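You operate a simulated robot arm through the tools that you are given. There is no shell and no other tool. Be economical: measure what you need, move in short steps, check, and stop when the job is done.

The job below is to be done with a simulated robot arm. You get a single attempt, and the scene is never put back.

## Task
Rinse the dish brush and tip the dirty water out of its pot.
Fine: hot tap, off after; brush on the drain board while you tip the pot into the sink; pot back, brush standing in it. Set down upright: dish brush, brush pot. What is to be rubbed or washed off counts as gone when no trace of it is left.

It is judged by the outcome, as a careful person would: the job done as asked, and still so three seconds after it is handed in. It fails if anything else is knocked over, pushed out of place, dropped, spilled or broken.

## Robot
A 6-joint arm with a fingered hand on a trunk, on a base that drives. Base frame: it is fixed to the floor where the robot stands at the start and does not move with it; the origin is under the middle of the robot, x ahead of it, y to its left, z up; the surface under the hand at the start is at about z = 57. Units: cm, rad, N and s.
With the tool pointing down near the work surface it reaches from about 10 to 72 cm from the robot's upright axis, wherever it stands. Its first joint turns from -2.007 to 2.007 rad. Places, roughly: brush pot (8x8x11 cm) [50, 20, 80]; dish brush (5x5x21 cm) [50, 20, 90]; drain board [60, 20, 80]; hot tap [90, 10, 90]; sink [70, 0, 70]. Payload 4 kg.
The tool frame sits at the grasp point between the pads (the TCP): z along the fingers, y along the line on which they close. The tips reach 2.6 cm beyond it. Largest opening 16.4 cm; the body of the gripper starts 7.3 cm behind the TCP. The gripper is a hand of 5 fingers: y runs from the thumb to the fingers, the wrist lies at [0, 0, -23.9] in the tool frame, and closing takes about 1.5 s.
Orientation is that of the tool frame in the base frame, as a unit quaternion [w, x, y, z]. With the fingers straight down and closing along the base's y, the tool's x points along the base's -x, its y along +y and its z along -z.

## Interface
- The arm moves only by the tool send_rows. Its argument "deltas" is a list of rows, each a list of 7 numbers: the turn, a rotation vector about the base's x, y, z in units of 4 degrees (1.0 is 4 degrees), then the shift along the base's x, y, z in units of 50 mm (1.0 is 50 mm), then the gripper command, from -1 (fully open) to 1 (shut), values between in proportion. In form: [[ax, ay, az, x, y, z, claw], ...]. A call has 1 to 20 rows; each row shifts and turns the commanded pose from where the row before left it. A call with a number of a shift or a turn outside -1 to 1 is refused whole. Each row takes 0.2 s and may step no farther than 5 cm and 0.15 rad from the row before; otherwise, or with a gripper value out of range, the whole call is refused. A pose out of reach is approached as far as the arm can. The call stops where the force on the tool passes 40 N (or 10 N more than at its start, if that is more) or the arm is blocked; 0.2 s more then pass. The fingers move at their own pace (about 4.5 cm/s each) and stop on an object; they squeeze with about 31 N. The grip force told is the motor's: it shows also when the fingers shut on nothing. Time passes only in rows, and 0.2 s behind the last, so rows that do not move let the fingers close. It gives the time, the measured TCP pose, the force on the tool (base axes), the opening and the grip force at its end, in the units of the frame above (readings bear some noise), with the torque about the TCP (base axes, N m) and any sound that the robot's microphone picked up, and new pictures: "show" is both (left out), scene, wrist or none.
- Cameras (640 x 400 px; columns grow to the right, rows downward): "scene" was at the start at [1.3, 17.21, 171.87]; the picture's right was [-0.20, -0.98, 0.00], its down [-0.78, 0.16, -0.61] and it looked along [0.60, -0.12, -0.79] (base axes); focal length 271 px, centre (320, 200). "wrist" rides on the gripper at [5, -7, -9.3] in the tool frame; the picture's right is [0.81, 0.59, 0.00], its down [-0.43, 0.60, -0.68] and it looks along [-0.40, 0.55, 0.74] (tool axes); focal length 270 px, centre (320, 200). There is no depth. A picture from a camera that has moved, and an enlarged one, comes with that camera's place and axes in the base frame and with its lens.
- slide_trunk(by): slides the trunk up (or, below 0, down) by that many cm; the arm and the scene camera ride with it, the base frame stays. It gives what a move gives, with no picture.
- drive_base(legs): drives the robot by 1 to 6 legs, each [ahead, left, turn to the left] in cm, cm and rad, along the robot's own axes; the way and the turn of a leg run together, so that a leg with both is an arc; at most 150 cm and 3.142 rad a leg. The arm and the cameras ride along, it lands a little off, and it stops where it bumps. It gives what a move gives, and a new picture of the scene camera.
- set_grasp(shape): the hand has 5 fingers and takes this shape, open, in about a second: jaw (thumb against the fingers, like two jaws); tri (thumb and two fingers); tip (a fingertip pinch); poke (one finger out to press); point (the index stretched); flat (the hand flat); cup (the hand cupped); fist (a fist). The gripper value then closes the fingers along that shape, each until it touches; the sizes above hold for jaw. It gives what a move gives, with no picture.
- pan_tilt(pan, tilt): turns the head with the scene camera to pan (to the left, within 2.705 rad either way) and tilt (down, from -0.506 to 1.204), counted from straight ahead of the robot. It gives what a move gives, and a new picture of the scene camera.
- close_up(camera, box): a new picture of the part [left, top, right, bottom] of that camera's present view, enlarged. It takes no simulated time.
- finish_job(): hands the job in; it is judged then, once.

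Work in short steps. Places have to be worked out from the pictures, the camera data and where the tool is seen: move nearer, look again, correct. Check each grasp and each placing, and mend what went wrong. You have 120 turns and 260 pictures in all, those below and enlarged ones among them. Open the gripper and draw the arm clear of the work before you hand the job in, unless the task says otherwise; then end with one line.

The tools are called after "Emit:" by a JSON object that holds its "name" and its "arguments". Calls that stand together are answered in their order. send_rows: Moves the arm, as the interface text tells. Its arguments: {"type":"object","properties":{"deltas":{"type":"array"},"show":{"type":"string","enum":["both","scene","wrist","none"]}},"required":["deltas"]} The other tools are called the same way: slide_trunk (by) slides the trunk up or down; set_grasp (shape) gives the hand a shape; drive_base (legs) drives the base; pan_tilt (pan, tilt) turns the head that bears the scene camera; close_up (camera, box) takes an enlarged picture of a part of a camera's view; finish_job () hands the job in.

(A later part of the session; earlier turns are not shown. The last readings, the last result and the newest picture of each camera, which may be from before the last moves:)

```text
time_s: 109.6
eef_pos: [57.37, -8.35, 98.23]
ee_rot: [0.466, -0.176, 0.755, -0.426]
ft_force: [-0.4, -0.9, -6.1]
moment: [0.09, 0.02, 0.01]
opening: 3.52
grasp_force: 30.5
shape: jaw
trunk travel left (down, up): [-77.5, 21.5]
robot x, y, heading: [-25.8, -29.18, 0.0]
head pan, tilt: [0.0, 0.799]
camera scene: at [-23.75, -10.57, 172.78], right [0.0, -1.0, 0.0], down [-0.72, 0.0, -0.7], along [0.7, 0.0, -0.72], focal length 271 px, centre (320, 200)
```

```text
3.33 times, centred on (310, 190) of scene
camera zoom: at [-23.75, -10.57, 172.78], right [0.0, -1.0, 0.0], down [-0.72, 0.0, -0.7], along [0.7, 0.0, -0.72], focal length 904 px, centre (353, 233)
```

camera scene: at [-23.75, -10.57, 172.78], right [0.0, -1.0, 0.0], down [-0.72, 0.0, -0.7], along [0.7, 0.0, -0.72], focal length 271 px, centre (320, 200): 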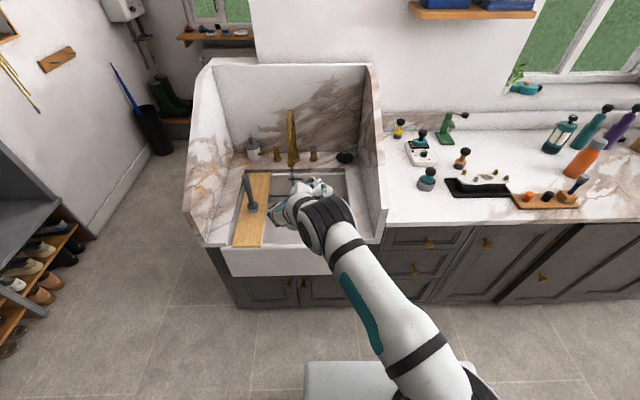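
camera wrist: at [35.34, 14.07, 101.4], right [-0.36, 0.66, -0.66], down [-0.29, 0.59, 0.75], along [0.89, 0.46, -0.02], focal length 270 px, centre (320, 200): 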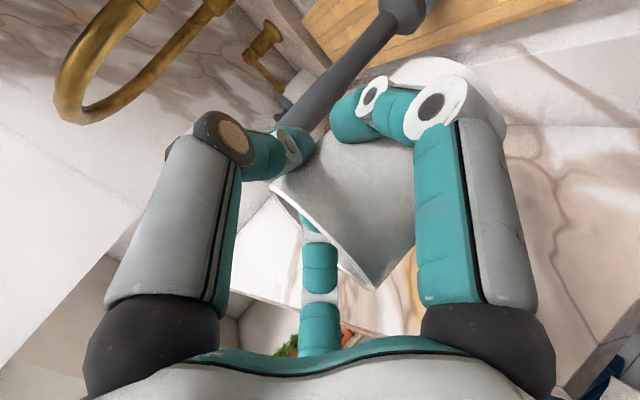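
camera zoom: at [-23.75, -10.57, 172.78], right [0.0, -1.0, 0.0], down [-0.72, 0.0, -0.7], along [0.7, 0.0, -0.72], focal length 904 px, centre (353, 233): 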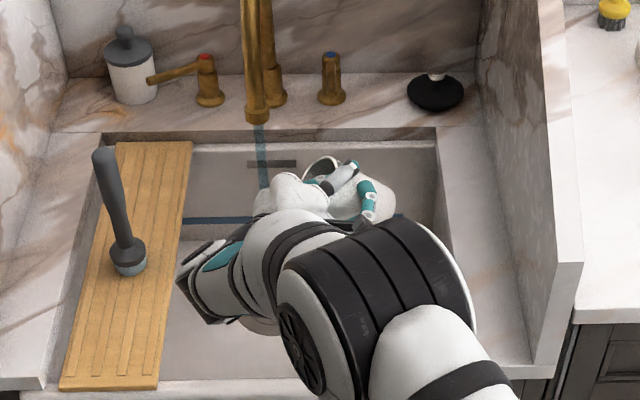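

It's tilting well over the basin. I'll continue the roll.

Emit:
{"name": "send_rows", "arguments": {"deltas": [[-1, 0, 0, 0, 0, 0, 1], [-1, 0, 0, 0, 0, 0, 1], [-1, 0, 0, 0, 0, 0, 1], [-1, 0, 0, 0, 0, 0, 1], [-1, 0, 0, 0, 0, 0, 1], [-1, 0, 0, 0, 0, 0, 1], [-1, 0, 0, 0, 0, 0, 1], [-1, 0, 0, 0, 0, 0, 1], [-1, 0, 0, 0, 0, 0, 1], [-1, 0, 0, 0, 0, 0, 1], [-1, 0, 0, 0, 0, 0, 1], [-1, 0, 0, 0, 0, 0, 1]], "show": "both"}}

Emit:
{"name": "close_up", "arguments": {"camera": "scene", "box": [230, 130, 390, 250]}}

```text
time_s: 112.2
eef_pos: [57.29, -8.44, 98.24]
ee_rot: [-0.354, 0.35, -0.517, 0.696]
ft_force: [0.7, -0.6, -3.6]
moment: [0.1, 0.04, 0.0]
opening: 3.54
grasp_force: 31.1
shape: jaw
trunk travel left (down, up): [-77.5, 21.5]
robot x, y, heading: [-25.92, -29.64, 0.001]
head pan, tilt: [0.0, 0.799]
camera scene: at [-23.78, -10.59, 172.79], right [0.0, -1.0, 0.0], down [-0.72, 0.0, -0.7], along [0.7, 0.0, -0.72], focal length 271 px, centre (320, 200)
camera wrist: at [45.86, -6.91, 103.54], right [-0.33, -0.82, -0.47], down [-0.28, 0.56, -0.78], along [0.9, -0.12, -0.42], focal length 270 px, centre (320, 200)
```

scene: 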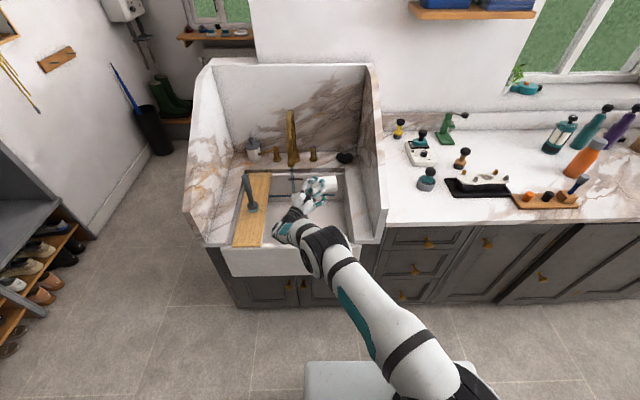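
wrist: 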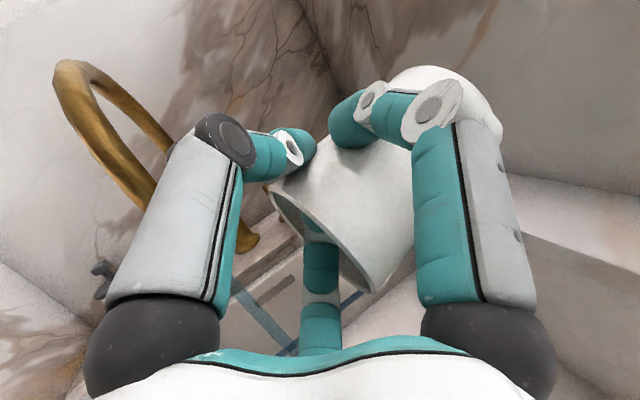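

```text
3.33 times, centred on (310, 190) of scene
camera zoom: at [-23.78, -10.59, 172.79], right [0.0, -1.0, 0.0], down [-0.72, 0.0, -0.7], along [0.7, 0.0, -0.72], focal length 904 px, centre (353, 233)
```

zoom: 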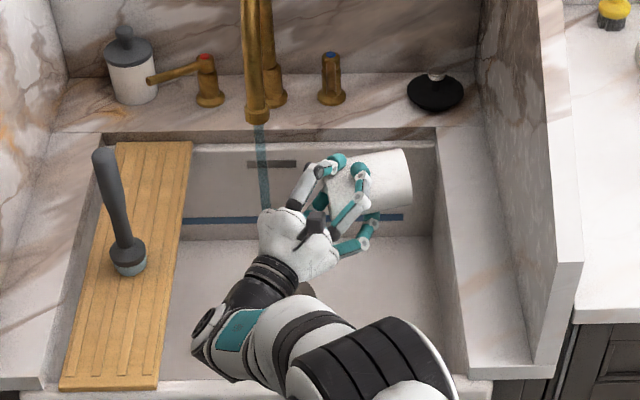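

The weight has dropped from 5 N to 3.6 N, so it is pouring. I'll roll another 40° to empty it fully, and hold.

Emit:
{"name": "send_rows", "arguments": {"deltas": [[-1, 0, 0, 0, 0, 0, 1], [-1, 0, 0, 0, 0, 0, 1], [-1, 0, 0, 0, 0, 0, 1], [-1, 0, 0, 0, 0, 0, 1], [-1, 0, 0, 0, 0, 0, 1], [-1, 0, 0, 0, 0, 0, 1], [-1, 0, 0, 0, 0, 0, 1], [-1, 0, 0, 0, 0, 0, 1], [-1, 0, 0, 0, 0, 0, 1], [-1, 0, 0, 0, 0, 0, 1], [0, 0, 0, 0, 0, 0, 1], [0, 0, 0, 0, 0, 0, 1], [0, 0, 0, 0, 0, 0, 1], [0, 0, 0, 0, 0, 0, 1], [0, 0, 0, 0, 0, 0, 1]], "show": "both"}}

Emit:
{"name": "close_up", "arguments": {"camera": "scene", "box": [230, 130, 390, 250]}}

```text
time_s: 115.4
eef_pos: [59.43, -7.9, 97.65]
ee_rot: [-0.212, 0.45, -0.248, 0.831]
ft_force: [-0.2, -0.7, -4.4]
moment: [0.09, 0.04, 0.01]
opening: 3.51
grasp_force: 31.0
shape: jaw
out of reach, approached as far as the arm can: row 2, 3, 4, 6, 9
trunk travel left (down, up): [-77.5, 21.5]
robot x, y, heading: [-26.04, -29.28, 0.004]
head pan, tilt: [0.0, 0.799]
camera scene: at [-23.79, -10.59, 172.78], right [0.0, -1.0, 0.0], down [-0.72, 0.0, -0.7], along [0.7, 0.0, -0.72], focal length 271 px, centre (320, 200)
camera wrist: at [47.98, -3.31, 100.61], right [-0.33, -0.93, 0.16], down [-0.28, -0.07, -0.96], along [0.9, -0.36, -0.24], focal length 270 px, centre (320, 200)
```

scene: 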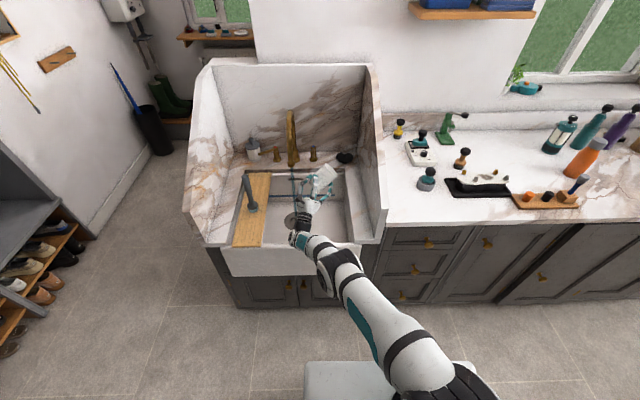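
wrist: 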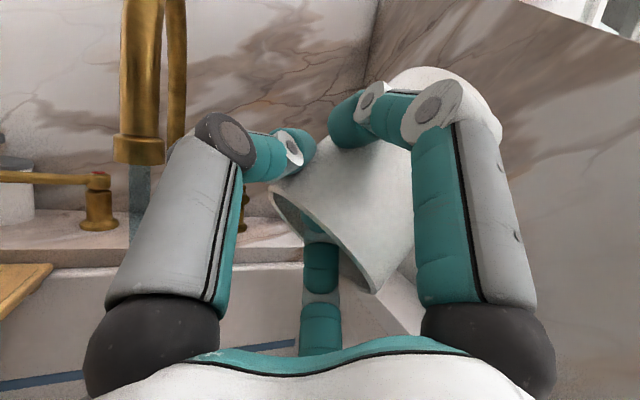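

```text
3.33 times, centred on (310, 190) of scene
camera zoom: at [-23.79, -10.59, 172.78], right [0.0, -1.0, 0.0], down [-0.72, 0.0, -0.7], along [0.7, 0.0, -0.72], focal length 904 px, centre (353, 233)
```

zoom: 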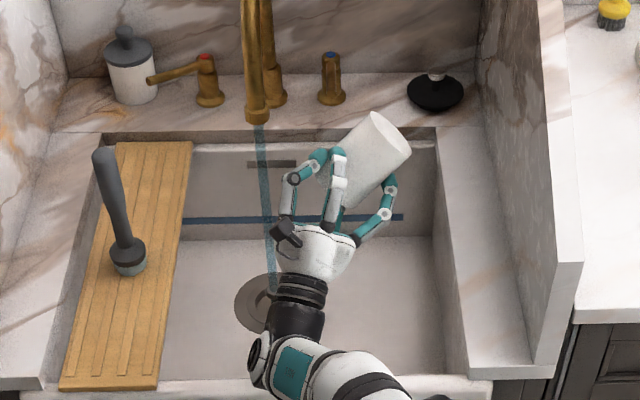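

The pot is mouth-down over the basin. I'll check its inside through the wrist camera.

Emit:
{"name": "close_up", "arguments": {"camera": "wrist", "box": [230, 100, 430, 320]}}

```text
1.82 times, centred on (330, 210) of wrist
camera zoom: at [47.98, -3.31, 100.61], right [-0.33, -0.93, 0.16], down [-0.28, -0.07, -0.96], along [0.9, -0.36, -0.24], focal length 491 px, centre (302, 182)
```

zoom: 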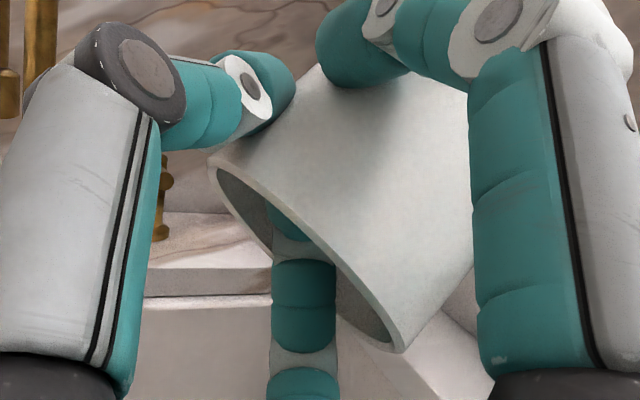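

It is empty; no water is left inside. I'll roll the pot back upright over the basin.

Emit:
{"name": "send_rows", "arguments": {"deltas": [[1, 0, 0, 0, 0, 0, 1], [1, 0, 0, 0, 0, 0, 1], [1, 0, 0, 0, 0, 0, 1], [1, 0, 0, 0, 0, 0, 1], [1, 0, 0, 0, 0, 0, 1], [1, 0, 0, 0, 0, 0, 1], [1, 0, 0, 0, 0, 0, 1], [1, 0, 0, 0, 0, 0, 1], [1, 0, 0, 0, 0, 0, 1], [1, 0, 0, 0, 0, 0, 1], [1, 0, 0, 0, 0, 0, 1], [1, 0, 0, 0, 0, 0, 1], [1, 0, 0, 0, 0, 0, 1], [1, 0, 0, 0, 0, 0, 1], [1, 0, 0, 0, 0, 0, 1], [1, 0, 0, 0, 0, 0, 1], [1, 0, 0, 0, 0, 0, 1], [1, 0, 0, 0, 0, 0, 1]], "show": "none"}}

Emit:
{"name": "send_rows", "arguments": {"deltas": [[1, 0, 0, 0, 0, 0.1, 1], [1, 0, 0, 0, 0, 0.1, 1], [1, 0, 0, 0, 0, 0.1, 1], [1, 0, 0, 0, 0, 0.1, 1], [1, 0, 0, 0, 0, 0.1, 1], [1, 0, 0, 0, 0, 0.1, 1], [1, 0, 0, 0, 0, 0.1, 1], [1, 0, 0, 0, 0, 0.1, 1], [1, 0, 0, 0, 0, 0, 1], [1, 0, 0, 0, 0, 0, 1], [1, 0, 0, 0, 0, 0, 1], [1, 0, 0, 0, 0, 0, 1]], "show": "both"}}

```text
time_s: 119.2
eef_pos: [59.33, -7.87, 97.62]
ee_rot: [0.436, -0.239, 0.689, -0.526]
ft_force: [-0.8, -1.1, -2.8]
moment: [0.13, 0.04, 0.02]
opening: 3.54
grasp_force: 30.9
shape: jaw
trunk travel left (down, up): [-77.5, 21.5]
robot x, y, heading: [-25.8, -29.49, 0.002]
head pan, tilt: [0.0, 0.799]
```

```text
time_s: 121.8
eef_pos: [59.45, -7.89, 101.65]
ee_rot: [0.496, -0.04, 0.844, -0.2]
ft_force: [0.0, 0.2, -3.1]
moment: [-0.06, 0.04, 0.02]
opening: 3.5
grasp_force: 30.8
shape: jaw
trunk travel left (down, up): [-77.5, 21.5]
robot x, y, heading: [-25.88, -29.53, 0.005]
head pan, tilt: [0.0, 0.799]
camera scene: at [-23.8, -10.6, 172.78], right [0.0, -1.0, 0.0], down [-0.72, 0.0, -0.7], along [0.7, 0.0, -0.72], focal length 271 px, centre (320, 200)
camera wrist: at [47.85, -12.91, 104.17], right [-0.33, 0.32, -0.89], down [-0.28, 0.86, 0.42], along [0.9, 0.39, -0.2], focal length 270 px, centre (320, 200)
```

scene: 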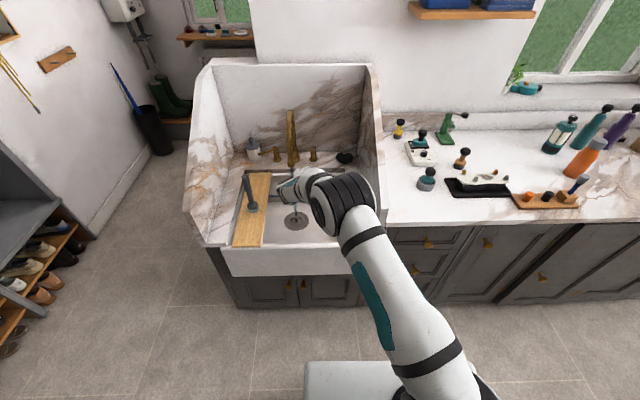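
wrist: 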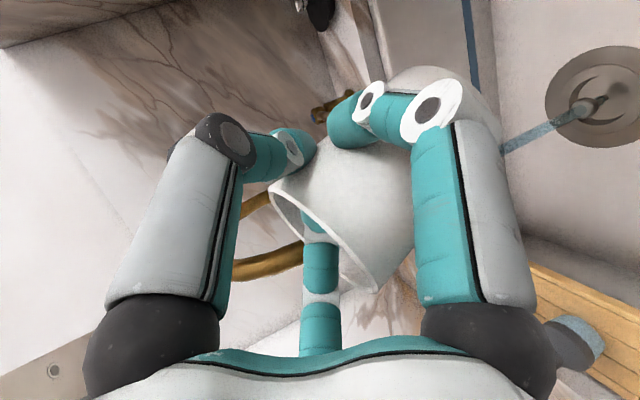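

The water is out: the weight fell from 5.1 N to 3.1 N. I'll finish levelling the pot, pull it back to x≈46.5 so the way left passes clear of the brush, then drive left.

Emit:
{"name": "send_rows", "arguments": {"deltas": [[1, 0, 0, -0.4, 0, 0, 1], [1, 0, 0, -0.4, 0, 0, 1], [1, 0, 0, -0.4, 0, 0, 1], [1, 0, 0, -0.4, 0, 0, 1], [0.5, 0, 0, -0.4, 0, 0.1, 1], [0, 1, 0, -0.3, 0, 0.1, 1], [0, 1, 0, -0.3, 0, 0.1, 1]], "show": "none"}}

Emit:
{"name": "drive_base", "arguments": {"legs": [[0, 27, 0]]}}

Emit:
{"name": "send_rows", "arguments": {"deltas": [[0, 0, 0, 0, 0, 0, 1]], "show": "wrist"}}

```text
time_s: 123.4
eef_pos: [46.24, -7.87, 103.07]
ee_rot: [0.434, 0.033, 0.898, -0.068]
ft_force: [0.6, -0.8, -4.2]
moment: [-0.05, 0.0, 0.0]
opening: 3.51
grasp_force: 30.5
shape: jaw
trunk travel left (down, up): [-77.5, 21.5]
robot x, y, heading: [-25.93, -28.91, 0.001]
head pan, tilt: [0.0, 0.799]
```

```text
time_s: 125.4
eef_pos: [46.58, 18.66, 103.07]
ee_rot: [0.434, 0.036, 0.897, -0.071]
ft_force: [0.5, 0.4, -3.1]
moment: [-0.08, 0.05, -0.02]
opening: 3.49
grasp_force: 30.9
shape: jaw
trunk travel left (down, up): [-77.5, 21.5]
robot x, y, heading: [-25.54, -2.13, -0.01]
head pan, tilt: [0.0, 0.799]
camera scene: at [-23.6, 16.61, 172.77], right [-0.01, -1.0, 0.0], down [-0.72, 0.0, -0.7], along [0.7, 0.0, -0.72], focal length 271 px, centre (320, 200)
```

scene: 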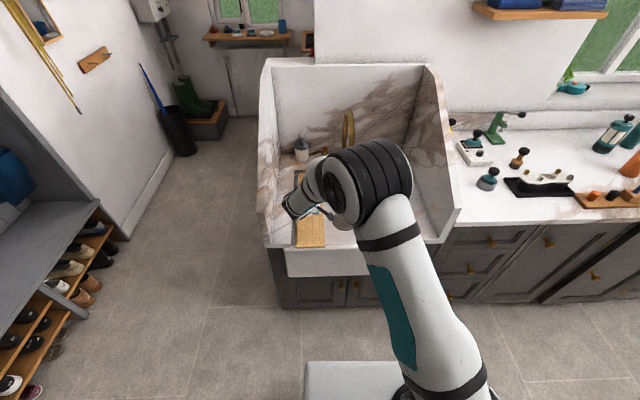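

```text
time_s: 125.8
eef_pos: [46.59, 18.7, 103.12]
ee_rot: [0.434, 0.035, 0.898, -0.07]
ft_force: [-1.1, -0.1, -2.7]
moment: [-0.07, 0.0, 0.01]
opening: 3.51
grasp_force: 31.6
shape: jaw
trunk travel left (down, up): [-77.5, 21.5]
robot x, y, heading: [-26.0, -2.36, -0.007]
head pan, tilt: [0.0, 0.799]
camera wrist: at [35.29, 13.21, 105.46], right [-0.43, 0.58, -0.69], down [-0.18, 0.69, 0.7], along [0.89, 0.42, -0.19], focal length 270 px, centre (320, 200)
```

wrist: 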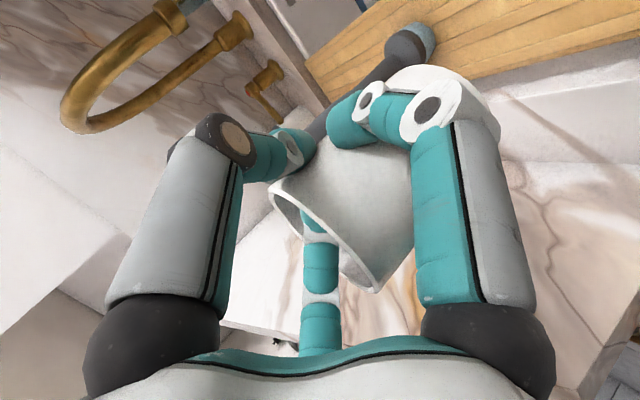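

The pot looks level (parallel to the standing brush) and centred at about [47.3, 20.5], its old place. I'll lower it, feeling for the board.

Emit:
{"name": "send_rows", "arguments": {"deltas": [[0, 0, 0, 0, -0.05, -0.5, 1], [0, 0, 0, 0, -0.05, -0.5, 1], [0, 0, 0, 0, 0, -0.5, 1], [0, 0, 0, 0, 0, -0.3, 1], [0, 0, 0, 0, 0, -0.1, 1], [0, 0, 0, 0, 0, 0, 1]], "show": "none"}}

Emit:
{"name": "send_rows", "arguments": {"deltas": [[0, 0, 0, 0, 0, -0.1, 1], [0, 0, 0, 0, 0, 0, 1]], "show": "none"}}

Emit:
{"name": "send_rows", "arguments": {"deltas": [[0, 0, 0, 0, 0, -0.1, 1], [0, 0, 0, 0, 0, 0, 1]], "show": "wrist"}}

```text
time_s: 127.2
eef_pos: [46.67, 18.11, 93.54]
ee_rot: [0.435, 0.036, 0.897, -0.071]
ft_force: [0.5, -0.7, -2.4]
moment: [-0.07, 0.06, -0.03]
opening: 3.48
grasp_force: 30.9
shape: jaw
trunk travel left (down, up): [-77.5, 21.5]
robot x, y, heading: [-25.71, -2.23, -0.006]
head pan, tilt: [0.0, 0.799]
```

```text
time_s: 127.8
eef_pos: [46.57, 18.19, 93.09]
ee_rot: [0.434, 0.036, 0.897, -0.07]
ft_force: [0.2, -0.5, -3.8]
moment: [-0.09, -0.02, 0.02]
opening: 3.5
grasp_force: 31.3
shape: jaw
trunk travel left (down, up): [-77.5, 21.5]
robot x, y, heading: [-25.72, -2.49, -0.001]
head pan, tilt: [0.0, 0.799]
```

```text
time_s: 128.4
eef_pos: [46.63, 18.1, 92.58]
ee_rot: [0.435, 0.036, 0.897, -0.07]
ft_force: [1.1, -0.4, -2.4]
moment: [-0.06, 0.04, -0.01]
opening: 3.43
grasp_force: 31.5
shape: jaw
trunk travel left (down, up): [-77.5, 21.5]
robot x, y, heading: [-25.79, -2.48, -0.004]
head pan, tilt: [0.0, 0.799]
camera wrist: at [35.3, 12.68, 94.99], right [-0.43, 0.58, -0.69], down [-0.18, 0.69, 0.7], along [0.89, 0.42, -0.19], focal length 270 px, centre (320, 200)
```

wrist: 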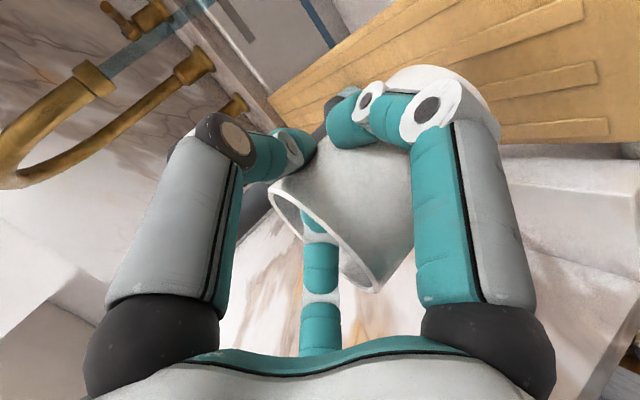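

Still no contact, so I'll continue in small steps.

Emit:
{"name": "send_rows", "arguments": {"deltas": [[0, 0, 0, 0, 0, -0.1, 1], [0, 0, 0, 0, 0, 0, 1]], "show": "none"}}

Emit:
{"name": "send_rows", "arguments": {"deltas": [[0, 0, 0, 0, 0, -0.1, 1], [0, 0, 0, 0, 0, 0, 1]], "show": "none"}}

Emit:
{"name": "send_rows", "arguments": {"deltas": [[0, 0, 0, 0, 0, -0.08, 1], [0, 0, 0, 0, 0, 0, 1]], "show": "none"}}

Emit:
{"name": "send_rows", "arguments": {"deltas": [[0, 0, 0, 0, 0, -0.08, 1], [0, 0, 0, 0, 0, 0, 1]], "show": "none"}}

```text
time_s: 129.0
eef_pos: [46.65, 18.12, 92.16]
ee_rot: [0.435, 0.036, 0.897, -0.07]
ft_force: [-0.1, -0.5, -2.9]
moment: [-0.07, 0.05, -0.02]
opening: 3.48
grasp_force: 30.9
shape: jaw
trunk travel left (down, up): [-77.5, 21.5]
robot x, y, heading: [-26.02, -1.89, -0.009]
head pan, tilt: [0.0, 0.799]
```

```text
time_s: 129.6
eef_pos: [46.6, 18.17, 91.59]
ee_rot: [0.434, 0.037, 0.897, -0.071]
ft_force: [-0.6, 0.6, -3.4]
moment: [-0.07, 0.05, -0.01]
opening: 3.51
grasp_force: 31.3
shape: jaw
trunk travel left (down, up): [-77.5, 21.5]
robot x, y, heading: [-25.74, -1.9, -0.004]
head pan, tilt: [0.0, 0.799]
```

```text
time_s: 130.2
eef_pos: [46.57, 18.07, 91.22]
ee_rot: [0.435, 0.036, 0.897, -0.07]
ft_force: [-0.5, -0.3, -2.8]
moment: [-0.03, 0.04, 0.01]
opening: 3.51
grasp_force: 31.2
shape: jaw
trunk travel left (down, up): [-77.5, 21.5]
robot x, y, heading: [-25.95, -2.44, -0.009]
head pan, tilt: [0.0, 0.799]
```

```text
time_s: 130.8
eef_pos: [46.61, 18.14, 90.66]
ee_rot: [0.435, 0.036, 0.897, -0.07]
ft_force: [0.7, -0.1, -3.2]
moment: [-0.05, 0.03, -0.01]
opening: 3.52
grasp_force: 31.1
shape: jaw
trunk travel left (down, up): [-77.5, 21.5]
robot x, y, heading: [-25.74, -1.89, -0.002]
head pan, tilt: [0.0, 0.799]
```

Nothing yet; the load moment puts the pot centre at about [48, 20.1]. I'll keep lowering.

Emit:
{"name": "send_rows", "arguments": {"deltas": [[0, 0, 0, 0, 0, -0.08, 1], [0, 0, 0, 0, 0, 0, 1]], "show": "none"}}

Emit:
{"name": "send_rows", "arguments": {"deltas": [[0, 0, 0, 0, 0, -0.08, 1], [0, 0, 0, 0, 0, 0, 1]], "show": "none"}}

Emit:
{"name": "send_rows", "arguments": {"deltas": [[0, 0, 0, 0, 0, -0.06, 1], [0, 0, 0, 0, 0, 0, 1]], "show": "none"}}

Emit:
{"name": "send_rows", "arguments": {"deltas": [[0, 0, 0, 0, 0, -0.06, 1], [0, 0, 0, 0, 0, 0, 1]], "show": "wrist"}}

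```text
time_s: 131.4
eef_pos: [46.56, 18.22, 90.48]
ee_rot: [0.434, 0.036, 0.897, -0.07]
ft_force: [-1.0, -0.1, -2.5]
moment: [-0.02, 0.04, 0.01]
opening: 3.48
grasp_force: 31.7
shape: jaw
trunk travel left (down, up): [-77.5, 21.5]
robot x, y, heading: [-25.96, -2.06, -0.004]
head pan, tilt: [0.0, 0.799]
```

```text
time_s: 132.0
eef_pos: [46.56, 18.24, 90.04]
ee_rot: [0.434, 0.035, 0.897, -0.07]
ft_force: [0.3, -0.4, -3.5]
moment: [-0.06, 0.06, 0.01]
opening: 3.48
grasp_force: 30.5
shape: jaw
trunk travel left (down, up): [-77.5, 21.5]
robot x, y, heading: [-26.12, -2.22, -0.006]
head pan, tilt: [0.0, 0.799]
```

```text
time_s: 132.6
eef_pos: [46.71, 18.04, 89.62]
ee_rot: [0.435, 0.035, 0.897, -0.07]
ft_force: [-0.4, 0.0, -3.1]
moment: [-0.03, 0.08, 0.0]
opening: 3.51
grasp_force: 31.0
shape: jaw
trunk travel left (down, up): [-77.5, 21.5]
robot x, y, heading: [-25.79, -2.44, -0.001]
head pan, tilt: [0.0, 0.799]
```

```text
time_s: 133.2
eef_pos: [46.64, 18.11, 89.39]
ee_rot: [0.435, 0.035, 0.897, -0.07]
ft_force: [1.3, 0.0, -2.2]
moment: [-0.07, 0.05, -0.02]
opening: 3.5
grasp_force: 31.0
shape: jaw
trunk travel left (down, up): [-77.5, 21.5]
robot x, y, heading: [-25.61, -2.46, -0.003]
head pan, tilt: [0.0, 0.799]
camera wrist: at [35.31, 12.67, 91.81], right [-0.43, 0.58, -0.69], down [-0.18, 0.69, 0.7], along [0.89, 0.42, -0.19], focal length 270 px, centre (320, 200)
```

wrist: 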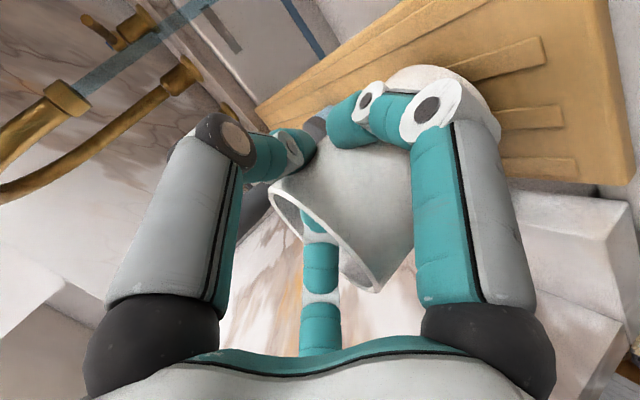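

Lowering further.

Emit:
{"name": "send_rows", "arguments": {"deltas": [[0, 0, 0, 0, 0, -0.07, 1], [0, 0, 0, 0, 0, 0, 1]], "show": "none"}}

Emit:
{"name": "send_rows", "arguments": {"deltas": [[0, 0, 0, 0, 0, -0.07, 1], [0, 0, 0, 0, 0, 0, 1]], "show": "none"}}

Emit:
{"name": "send_rows", "arguments": {"deltas": [[0, 0, 0, 0, 0, -0.07, 1], [0, 0, 0, 0, 0, 0, 1]], "show": "none"}}

Emit:
{"name": "send_rows", "arguments": {"deltas": [[0, 0, 0, 0, 0, -0.07, 1], [0, 0, 0, 0, 0, 0, 1]], "show": "scene"}}

```text
time_s: 133.8
eef_pos: [46.58, 18.23, 88.97]
ee_rot: [0.435, 0.037, 0.897, -0.071]
ft_force: [0.1, 0.5, -3.1]
moment: [-0.03, 0.04, 0.0]
opening: 3.51
grasp_force: 30.8
shape: jaw
trunk travel left (down, up): [-77.5, 21.5]
robot x, y, heading: [-25.86, -2.39, -0.008]
head pan, tilt: [0.0, 0.799]
```

```text
time_s: 134.4
eef_pos: [46.63, 18.18, 88.74]
ee_rot: [0.435, 0.035, 0.897, -0.07]
ft_force: [-0.5, -0.1, -3.1]
moment: [-0.05, 0.07, -0.01]
opening: 3.51
grasp_force: 31.0
shape: jaw
trunk travel left (down, up): [-77.5, 21.5]
robot x, y, heading: [-25.55, -2.32, -0.01]
head pan, tilt: [0.0, 0.799]
```

```text
time_s: 135.0
eef_pos: [46.66, 18.16, 88.31]
ee_rot: [0.434, 0.035, 0.897, -0.07]
ft_force: [-0.5, -0.3, -2.2]
moment: [-0.02, 0.03, 0.0]
opening: 3.52
grasp_force: 30.6
shape: jaw
trunk travel left (down, up): [-77.5, 21.5]
robot x, y, heading: [-25.67, -1.8, -0.006]
head pan, tilt: [0.0, 0.799]
```

```text
time_s: 135.6
eef_pos: [46.62, 17.99, 88.13]
ee_rot: [0.436, 0.036, 0.896, -0.07]
ft_force: [1.1, 0.4, 9.0]
moment: [0.07, 0.21, -0.02]
opening: 3.52
grasp_force: 31.2
shape: jaw
trunk travel left (down, up): [-77.5, 21.5]
robot x, y, heading: [-25.88, -2.62, -0.005]
head pan, tilt: [0.0, 0.799]
camera scene: at [-23.73, 16.44, 172.81], right [-0.01, -1.0, 0.0], down [-0.72, 0.0, -0.7], along [0.7, 0.0, -0.72], focal length 271 px, centre (320, 200)
```

scene: 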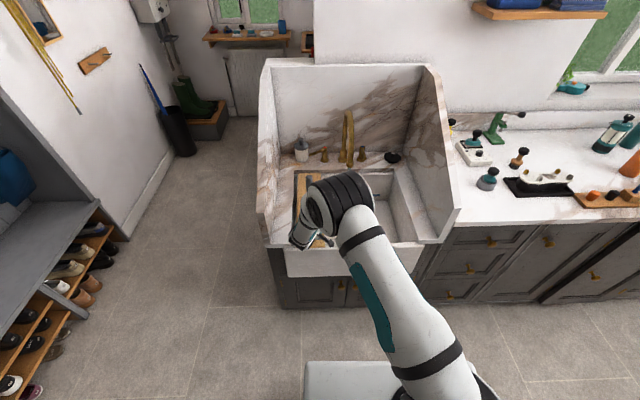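

Contact at z≈88.2 is on the pot's near edge, so the pot is still tilted about 9° with its top toward me. I'll lift 1 cm, correct the pitch by 8°, and lower again.

Emit:
{"name": "send_rows", "arguments": {"deltas": [[0, 0, 0, 0, 0, 0.25, 1], [-0.3, 1, 0, 0, 0, 0, 1], [-0.3, 1, 0, 0, 0, 0, 1], [0, 0, 0, 0, 0, 0, 1]], "show": "wrist"}}

Emit:
{"name": "close_up", "arguments": {"camera": "wrist", "box": [240, 40, 540, 310]}}

```text
time_s: 136.6
eef_pos: [46.55, 18.15, 89.19]
ee_rot: [0.371, 0.022, 0.924, -0.092]
ft_force: [0.0, -0.1, -3.8]
moment: [-0.07, 0.02, -0.03]
opening: 3.5
grasp_force: 31.7
shape: jaw
trunk travel left (down, up): [-77.5, 21.5]
robot x, y, heading: [-25.93, -2.27, -0.005]
head pan, tilt: [0.0, 0.799]
camera wrist: at [35.69, 12.85, 93.38], right [-0.52, 0.56, -0.65], down [-0.08, 0.72, 0.69], along [0.85, 0.41, -0.33], focal length 270 px, centre (320, 200)
```

wrist: 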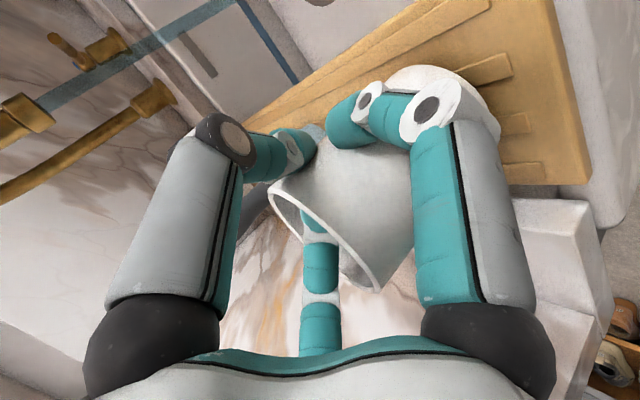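

```text
1.48 times, centred on (390, 175) of wrist
camera zoom: at [35.69, 12.85, 93.38], right [-0.52, 0.56, -0.65], down [-0.08, 0.72, 0.69], along [0.85, 0.41, -0.33], focal length 400 px, centre (216, 237)
```

zoom: 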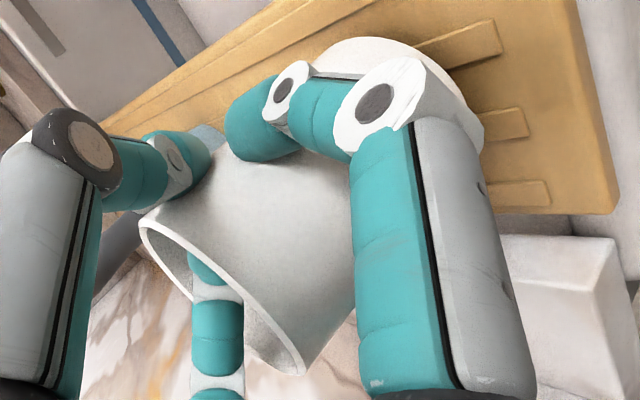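

Rim view angles now match an upright pot. Lowering again.

Emit:
{"name": "send_rows", "arguments": {"deltas": [[0, 0, 0, 0, 0, -0.08, 1], [0, 0, 0, 0, 0, 0, 1]], "show": "none"}}

Emit:
{"name": "send_rows", "arguments": {"deltas": [[0, 0, 0, 0, 0, -0.06, 1], [0, 0, 0, 0, 0, 0, 1]], "show": "none"}}

Emit:
{"name": "send_rows", "arguments": {"deltas": [[0, 0, 0, 0, 0, -0.06, 1], [0, 0, 0, 0, 0, 0, 1]], "show": "none"}}

Emit:
{"name": "send_rows", "arguments": {"deltas": [[0, 0, 0, 0, 0, -0.05, 1], [0, 0, 0, 0, 0, 0, 1]], "show": "none"}}

```text
time_s: 137.2
eef_pos: [46.54, 18.28, 88.93]
ee_rot: [0.372, 0.021, 0.924, -0.09]
ft_force: [0.1, -0.7, -3.9]
moment: [-0.08, 0.01, 0.02]
opening: 3.48
grasp_force: 31.2
shape: jaw
trunk travel left (down, up): [-77.5, 21.5]
robot x, y, heading: [-26.05, -1.75, -0.008]
head pan, tilt: [0.0, 0.799]
```

```text
time_s: 137.8
eef_pos: [46.58, 18.22, 88.43]
ee_rot: [0.372, 0.021, 0.924, -0.091]
ft_force: [0.2, 0.0, -3.1]
moment: [-0.08, 0.0, 0.03]
opening: 3.5
grasp_force: 31.4
shape: jaw
trunk travel left (down, up): [-77.5, 21.5]
robot x, y, heading: [-25.59, -2.02, -0.003]
head pan, tilt: [0.0, 0.799]
```

```text
time_s: 138.4
eef_pos: [46.65, 18.15, 88.38]
ee_rot: [0.371, 0.022, 0.924, -0.091]
ft_force: [0.4, 0.5, -2.1]
moment: [-0.07, -0.02, -0.04]
opening: 3.5
grasp_force: 31.1
shape: jaw
trunk travel left (down, up): [-77.5, 21.5]
robot x, y, heading: [-25.58, -2.43, -0.006]
head pan, tilt: [0.0, 0.799]
```

```text
time_s: 139.0
eef_pos: [46.55, 18.18, 88.08]
ee_rot: [0.372, 0.022, 0.924, -0.091]
ft_force: [-1.8, -0.6, 3.9]
moment: [0.09, -0.03, 0.03]
opening: 3.5
grasp_force: 30.5
shape: jaw
trunk travel left (down, up): [-77.5, 21.5]
robot x, y, heading: [-25.62, -2.04, -0.01]
head pan, tilt: [0.0, 0.799]
```

The contact is now directly under the pot's centre, so it sits flat. I'll open the fingers gradually and watch.

Emit:
{"name": "send_rows", "arguments": {"deltas": [[0, 0, 0, 0, 0, 0, 0.8], [0, 0, 0, 0, 0, 0, 0.6], [0, 0, 0, 0, 0, 0, 0.45], [0, 0, 0, 0, 0, 0, 0.3]], "show": "wrist"}}

```text
time_s: 140.0
eef_pos: [46.53, 18.03, 88.0]
ee_rot: [0.372, 0.022, 0.923, -0.092]
ft_force: [1.0, -0.5, 2.3]
moment: [0.1, -0.08, 0.02]
opening: 5.66
grasp_force: 0.0
shape: jaw
trunk travel left (down, up): [-77.5, 21.5]
robot x, y, heading: [-25.82, -2.1, -0.009]
head pan, tilt: [0.0, 0.799]
camera wrist: at [35.71, 12.79, 92.2], right [-0.52, 0.56, -0.65], down [-0.08, 0.72, 0.69], along [0.85, 0.41, -0.33], focal length 270 px, centre (320, 200)
```

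wrist: 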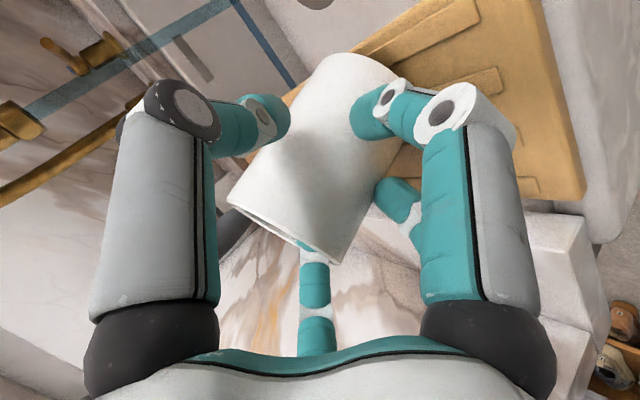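

The pot is leaning toward +y because a finger hooked inside its rim is dragging it. I'll look closely before moving.

Emit:
{"name": "close_up", "arguments": {"camera": "wrist", "box": [200, 30, 500, 330]}}

Emit:
{"name": "close_up", "arguments": {"camera": "scene", "box": [275, 160, 355, 260]}}

```text
1.33 times, centred on (350, 180) of wrist
camera zoom: at [35.71, 12.79, 92.2], right [-0.52, 0.56, -0.65], down [-0.08, 0.72, 0.69], along [0.85, 0.41, -0.33], focal length 360 px, centre (280, 227)
```

zoom: 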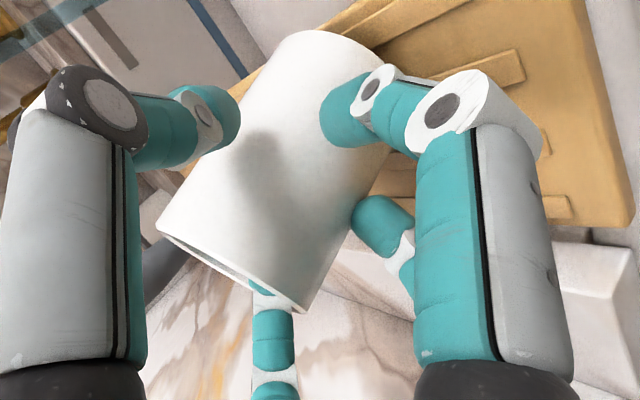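

```text
4.00 times, centred on (315, 210) of scene
camera zoom: at [-23.66, 16.45, 172.79], right [-0.01, -1.0, 0.0], down [-0.72, 0.0, -0.7], along [0.7, 0.0, -0.72], focal length 1085 px, centre (340, 160)
```

zoom: 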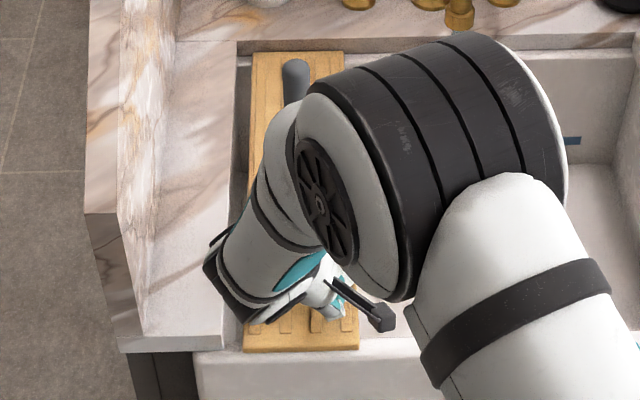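

The fingertip hooked just inside the rim is pulling the top toward +y. I'll move the hand slowly toward -y at constant opening, so the pot rocks back upright.

Emit:
{"name": "send_rows", "arguments": {"deltas": [[0, 0, 0, 0, -0.08, 0, 0.3], [0, 0, 0, 0, -0.08, 0, 0.3], [0, 0, 0, 0, -0.08, 0, 0.3], [0, 0, 0, 0, -0.08, 0, 0.3], [0, 0, 0, 0, 0, 0, 0.3]], "show": "wrist"}}

```text
time_s: 141.2
eef_pos: [46.5, 16.55, 87.98]
ee_rot: [0.372, 0.022, 0.924, -0.091]
ft_force: [-0.1, 2.5, 3.1]
moment: [0.33, 0.0, 0.04]
opening: 5.73
grasp_force: 0.1
shape: jaw
trunk travel left (down, up): [-77.5, 21.5]
robot x, y, heading: [-25.99, -2.19, -0.004]
head pan, tilt: [0.0, 0.799]
camera wrist: at [35.65, 11.19, 92.16], right [-0.52, 0.56, -0.65], down [-0.09, 0.72, 0.69], along [0.85, 0.41, -0.33], focal length 270 px, centre (320, 200)
```

wrist: 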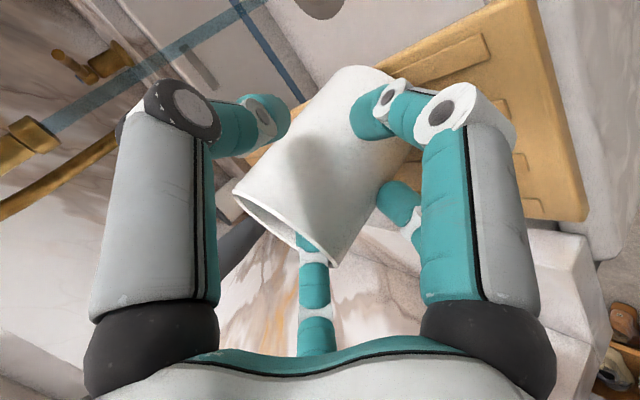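

Slightly better, though the outer finger now pushes low on the pot. The hooked tip is only about 1 cm inside, so I'll raise the hand slowly to unhook it.

Emit:
{"name": "send_rows", "arguments": {"deltas": [[0, 0, 0, 0, 0, 0.1, 0.3], [0, 0, 0, 0, 0, 0.1, 0.3], [0, 0, 0, 0, 0, 0.1, 0.3], [0, 0, 0, 0, 0, 0, 0.3]], "show": "wrist"}}

```text
time_s: 142.2
eef_pos: [46.62, 16.4, 89.56]
ee_rot: [0.372, 0.022, 0.923, -0.091]
ft_force: [-0.4, -1.1, 0.7]
moment: [0.05, -0.05, -0.01]
opening: 5.7
grasp_force: 0.1
shape: jaw
trunk travel left (down, up): [-77.5, 21.5]
robot x, y, heading: [-25.58, -2.41, -0.005]
head pan, tilt: [0.0, 0.799]
camera wrist: at [35.69, 11.22, 93.74], right [-0.52, 0.56, -0.65], down [-0.09, 0.72, 0.69], along [0.85, 0.41, -0.33], focal length 270 px, centre (320, 200)
```

wrist: 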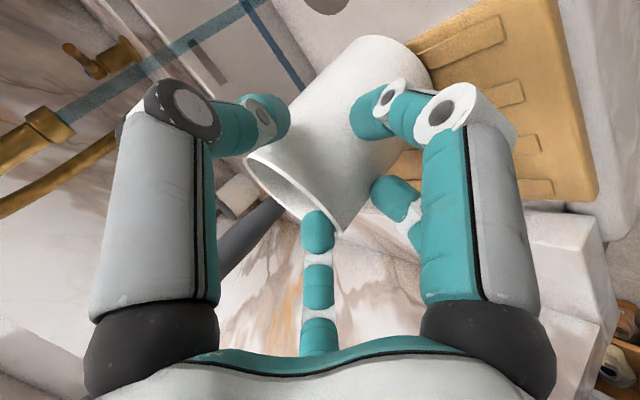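

The fingertip is now clear of the rim and forces are near zero. I'll raise a little more and open fully.

Emit:
{"name": "send_rows", "arguments": {"deltas": [[0, 0, 0, 0, 0, 0.1, 0.3], [0, 0, 0, 0, 0, 0.1, 0.3], [0, 0, 0, 0, 0, 0, 0.1], [0, 0, 0, 0, 0, 0, -0.2], [0, 0, 0, 0, 0, 0, -0.5], [0, 0, 0, 0, 0, 0, -0.8], [0, 0, 0, 0, 0, 0, -1], [0, 0, 0, 0, 0, 0, -1]], "show": "wrist"}}

```text
time_s: 144.0
eef_pos: [46.62, 16.57, 90.43]
ee_rot: [0.372, 0.022, 0.924, -0.091]
ft_force: [0.2, 0.5, -0.2]
moment: [-0.01, -0.03, -0.02]
opening: 16.37
grasp_force: 0.0
shape: jaw
trunk travel left (down, up): [-77.5, 21.5]
robot x, y, heading: [-25.62, -2.56, -0.009]
head pan, tilt: [0.0, 0.799]
camera wrist: at [35.75, 11.26, 94.66], right [-0.52, 0.56, -0.65], down [-0.09, 0.72, 0.69], along [0.85, 0.41, -0.33], focal length 270 px, centre (320, 200)
```

wrist: 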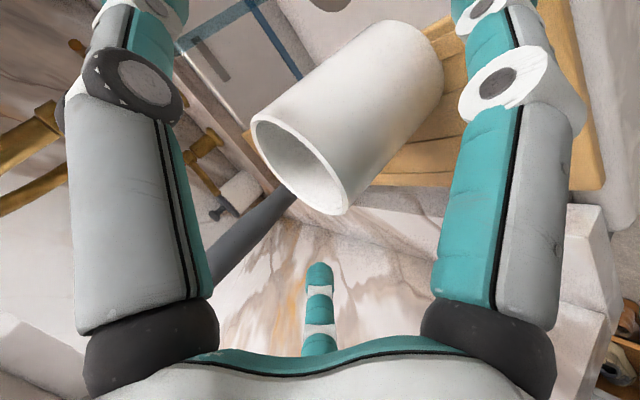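

The pot is upright and free, but it may have slid toward the right edge of the board. I'll withdraw the hand up and back to look.

Emit:
{"name": "send_rows", "arguments": {"deltas": [[0, 0, 0, 0, 0, 0.5, -1], [0, 0, 0, 0, 0, 0.6, -1], [0, 0, 0, 0, 0, 0.6, -1], [0, 0, 0, -0.2, 0, 0.6, -1], [0, 0, 0, -0.4, 0.3, 0.5, -1], [0, 0, 0, -0.4, 0.6, 0.3, -1], [0, 0, 0, -0.4, 0.6, 0, -1]], "show": "scene"}}

Emit:
{"name": "close_up", "arguments": {"camera": "scene", "box": [275, 160, 365, 260]}}

```text
time_s: 145.6
eef_pos: [39.52, 24.08, 106.03]
ee_rot: [0.371, 0.022, 0.924, -0.091]
ft_force: [0.1, -0.2, 0.1]
moment: [0.0, -0.01, -0.02]
opening: 16.38
grasp_force: 0.0
shape: jaw
trunk travel left (down, up): [-77.5, 21.5]
robot x, y, heading: [-26.13, -2.24, -0.005]
head pan, tilt: [0.0, 0.799]
camera scene: at [-23.68, 16.56, 172.78], right [-0.01, -1.0, 0.0], down [-0.72, 0.0, -0.7], along [0.7, 0.0, -0.72], focal length 271 px, centre (320, 200)
```

scene: 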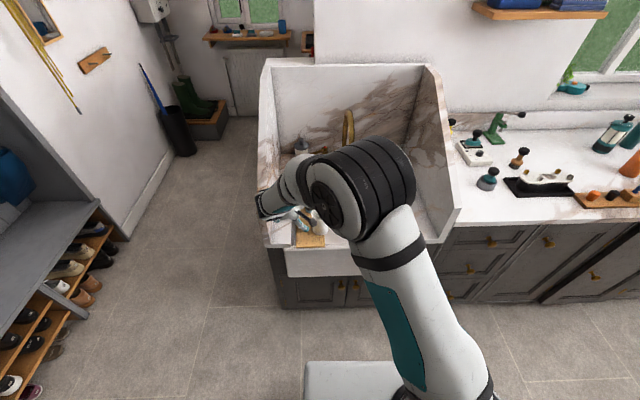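

```text
4.00 times, centred on (320, 210) of scene
camera zoom: at [-23.68, 16.56, 172.78], right [-0.01, -1.0, 0.0], down [-0.72, 0.0, -0.7], along [0.7, 0.0, -0.72], focal length 1085 px, centre (320, 160)
```

zoom: 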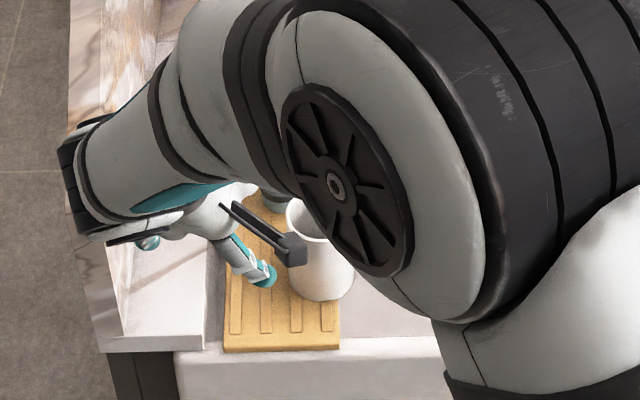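

The pot is upright but slightly overhangs the board's right edge (centre y≈16.4, board edge 14.6). I'll turn the hand downward, close it, and go round to the pot's right side to nudge it back to the left.

Emit:
{"name": "send_rows", "arguments": {"deltas": [[0, 0, 0, 0, 0, 0.8, -1], [0, 0, 0, 0, -0.2, 0.8, -1], [0, 1, 0, 0.2, -0.4, 0, 1], [0, 1, 0, 0.2, -0.4, 0, 1], [0, 1, 0, 0.2, -0.4, 0, 1], [0, 1, 0, 0.2, -0.4, 0, 1], [0, 1, 0, 0.2, -0.4, 0, 1], [0, 1, 0, 0.2, -0.4, 0, 1], [0, 1, 0, 0.2, -0.4, 0, 1], [0, 1, 0, 0.2, -0.3, 0, 1], [0, 1, 0, 0.2, -0.3, 0, 1], [0, 1, 0, 0.1, -0.3, 0, 1], [0, 0.8, 0, 0, -0.2, 0, 1]], "show": "both"}}

Emit:
{"name": "close_up", "arguments": {"camera": "scene", "box": [275, 140, 375, 260]}}

```text
time_s: 148.4
eef_pos: [49.12, 3.54, 114.01]
ee_rot: [0.005, -0.013, 0.996, -0.094]
ft_force: [0.3, -0.2, -0.3]
moment: [0.03, 0.0, 0.01]
opening: 0.01
grasp_force: 31.0
shape: jaw
trunk travel left (down, up): [-77.5, 21.5]
robot x, y, heading: [-25.91, -2.18, -0.005]
head pan, tilt: [0.0, 0.799]
camera scene: at [-23.59, 16.44, 172.79], right [-0.01, -1.0, 0.0], down [-0.72, 0.0, -0.7], along [0.7, 0.0, -0.72], focal length 271 px, centre (320, 200)
camera wrist: at [44.09, -1.84, 124.46], right [-0.82, 0.56, -0.11], down [0.41, 0.72, 0.56], along [0.39, 0.41, -0.82], focal length 270 px, centre (320, 200)
```

scene: 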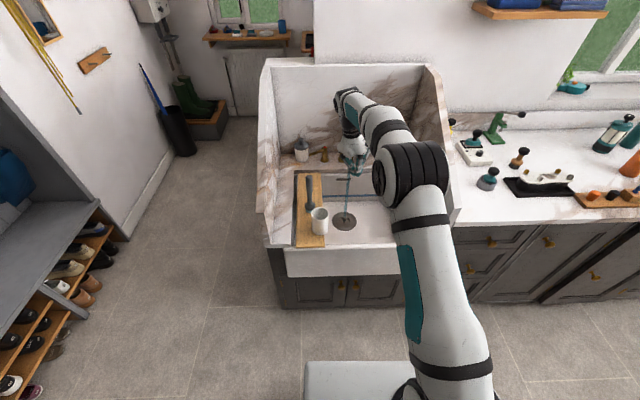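
wrist: 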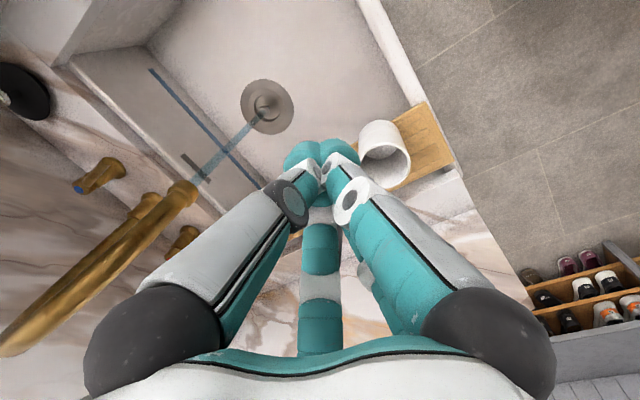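

```text
3.33 times, centred on (325, 200) of scene
camera zoom: at [-23.59, 16.44, 172.79], right [-0.01, -1.0, 0.0], down [-0.72, 0.0, -0.7], along [0.7, 0.0, -0.72], focal length 904 px, centre (303, 200)
```

zoom: 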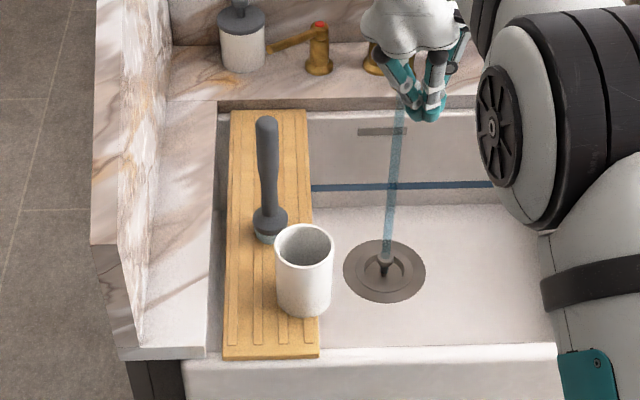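

Now I can see the pot clearly, at about [48.6, 16.3]: empty, upright, at the board edge. I'll lower the closed fingers to its right and nudge it left.

Emit:
{"name": "send_rows", "arguments": {"deltas": [[0, 0, 0, 0, 0.05, -0.8, 1], [0, 0, 0, 0, 0.05, -0.8, 1], [0, 0, 0, 0, 0, -0.8, 1], [0, 0, 0, 0, 0, -0.8, 1], [0, 0, 0, 0, 0, -0.8, 1], [0, 0, 0, 0, 0, -0.8, 1], [0, 0, 0, 0, 0, -0.5, 1], [0, 0, 0, 0, 0.4, 0, 1], [0, 0, 0, 0, 0.3, 0, 1]], "show": "scene"}}

Emit:
{"name": "close_up", "arguments": {"camera": "scene", "box": [275, 140, 375, 260]}}

```text
time_s: 150.4
eef_pos: [49.17, 7.57, 87.45]
ee_rot: [0.006, -0.015, 0.996, -0.093]
ft_force: [0.7, -0.7, 0.3]
moment: [0.01, 0.01, -0.01]
opening: 0.02
grasp_force: 31.6
shape: jaw
trunk travel left (down, up): [-77.5, 21.5]
robot x, y, heading: [-25.96, -2.39, -0.01]
head pan, tilt: [0.0, 0.799]
camera scene: at [-23.61, 16.49, 172.78], right [-0.01, -1.0, 0.0], down [-0.72, 0.0, -0.7], along [0.7, 0.0, -0.72], focal length 271 px, centre (320, 200)
```

scene: 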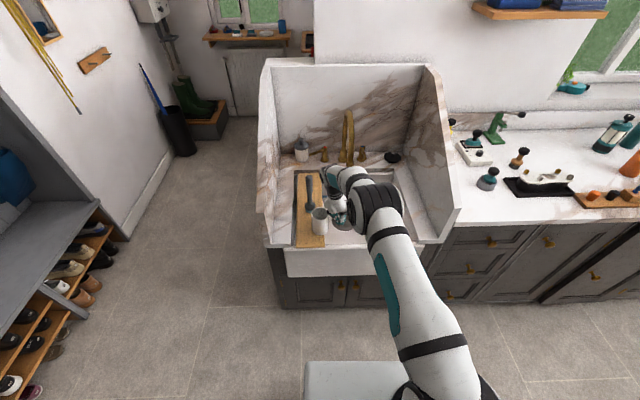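

```text
3.33 times, centred on (325, 200) of scene
camera zoom: at [-23.61, 16.49, 172.78], right [-0.01, -1.0, 0.0], down [-0.72, 0.0, -0.7], along [0.7, 0.0, -0.72], focal length 904 px, centre (303, 200)
```

zoom: 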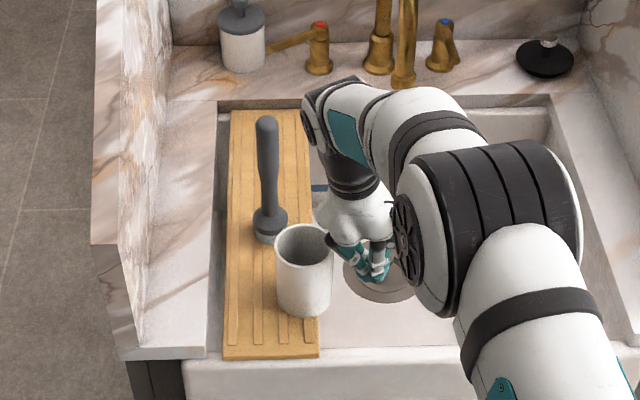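

The closed fingertips are about 3 cm right of the pot and the knuckles pass above the rim. I'll push slowly toward +y.

Emit:
{"name": "send_rows", "arguments": {"deltas": [[0, 0, 0, -0.1, 0.2, 0, 1], [0, 0, 0, 0, 0.2, 0, 1], [0, 0, 0, 0, 0.1, 0, 1], [0, 0, 0, 0, 0.1, 0, 1], [0, 0, 0, 0, 0, 0, 1]], "show": "none"}}

Emit:
{"name": "close_up", "arguments": {"camera": "scene", "box": [275, 140, 375, 260]}}

```text
time_s: 151.6
eef_pos: [48.47, 10.41, 87.49]
ee_rot: [0.006, -0.014, 0.996, -0.093]
ft_force: [0.5, -1.0, 0.9]
moment: [0.04, -0.05, 0.0]
opening: 0.0
grasp_force: 30.7
shape: jaw
trunk travel left (down, up): [-77.5, 21.5]
robot x, y, heading: [-25.75, -2.07, -0.006]
head pan, tilt: [0.0, 0.799]
```

```text
3.33 times, centred on (325, 200) of scene
camera zoom: at [-23.64, 16.45, 172.79], right [-0.01, -1.0, 0.0], down [-0.72, 0.0, -0.7], along [0.7, 0.0, -0.72], focal length 904 px, centre (303, 200)
```

zoom: 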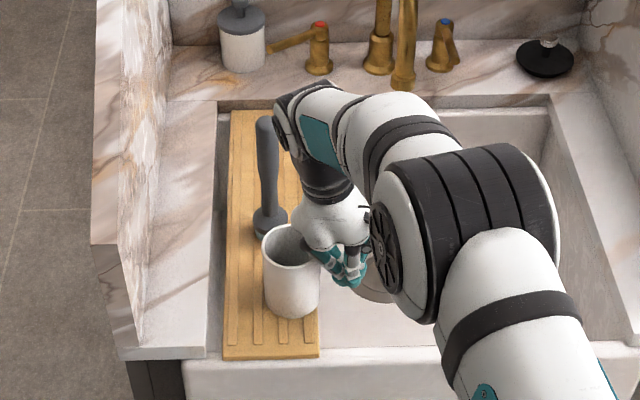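

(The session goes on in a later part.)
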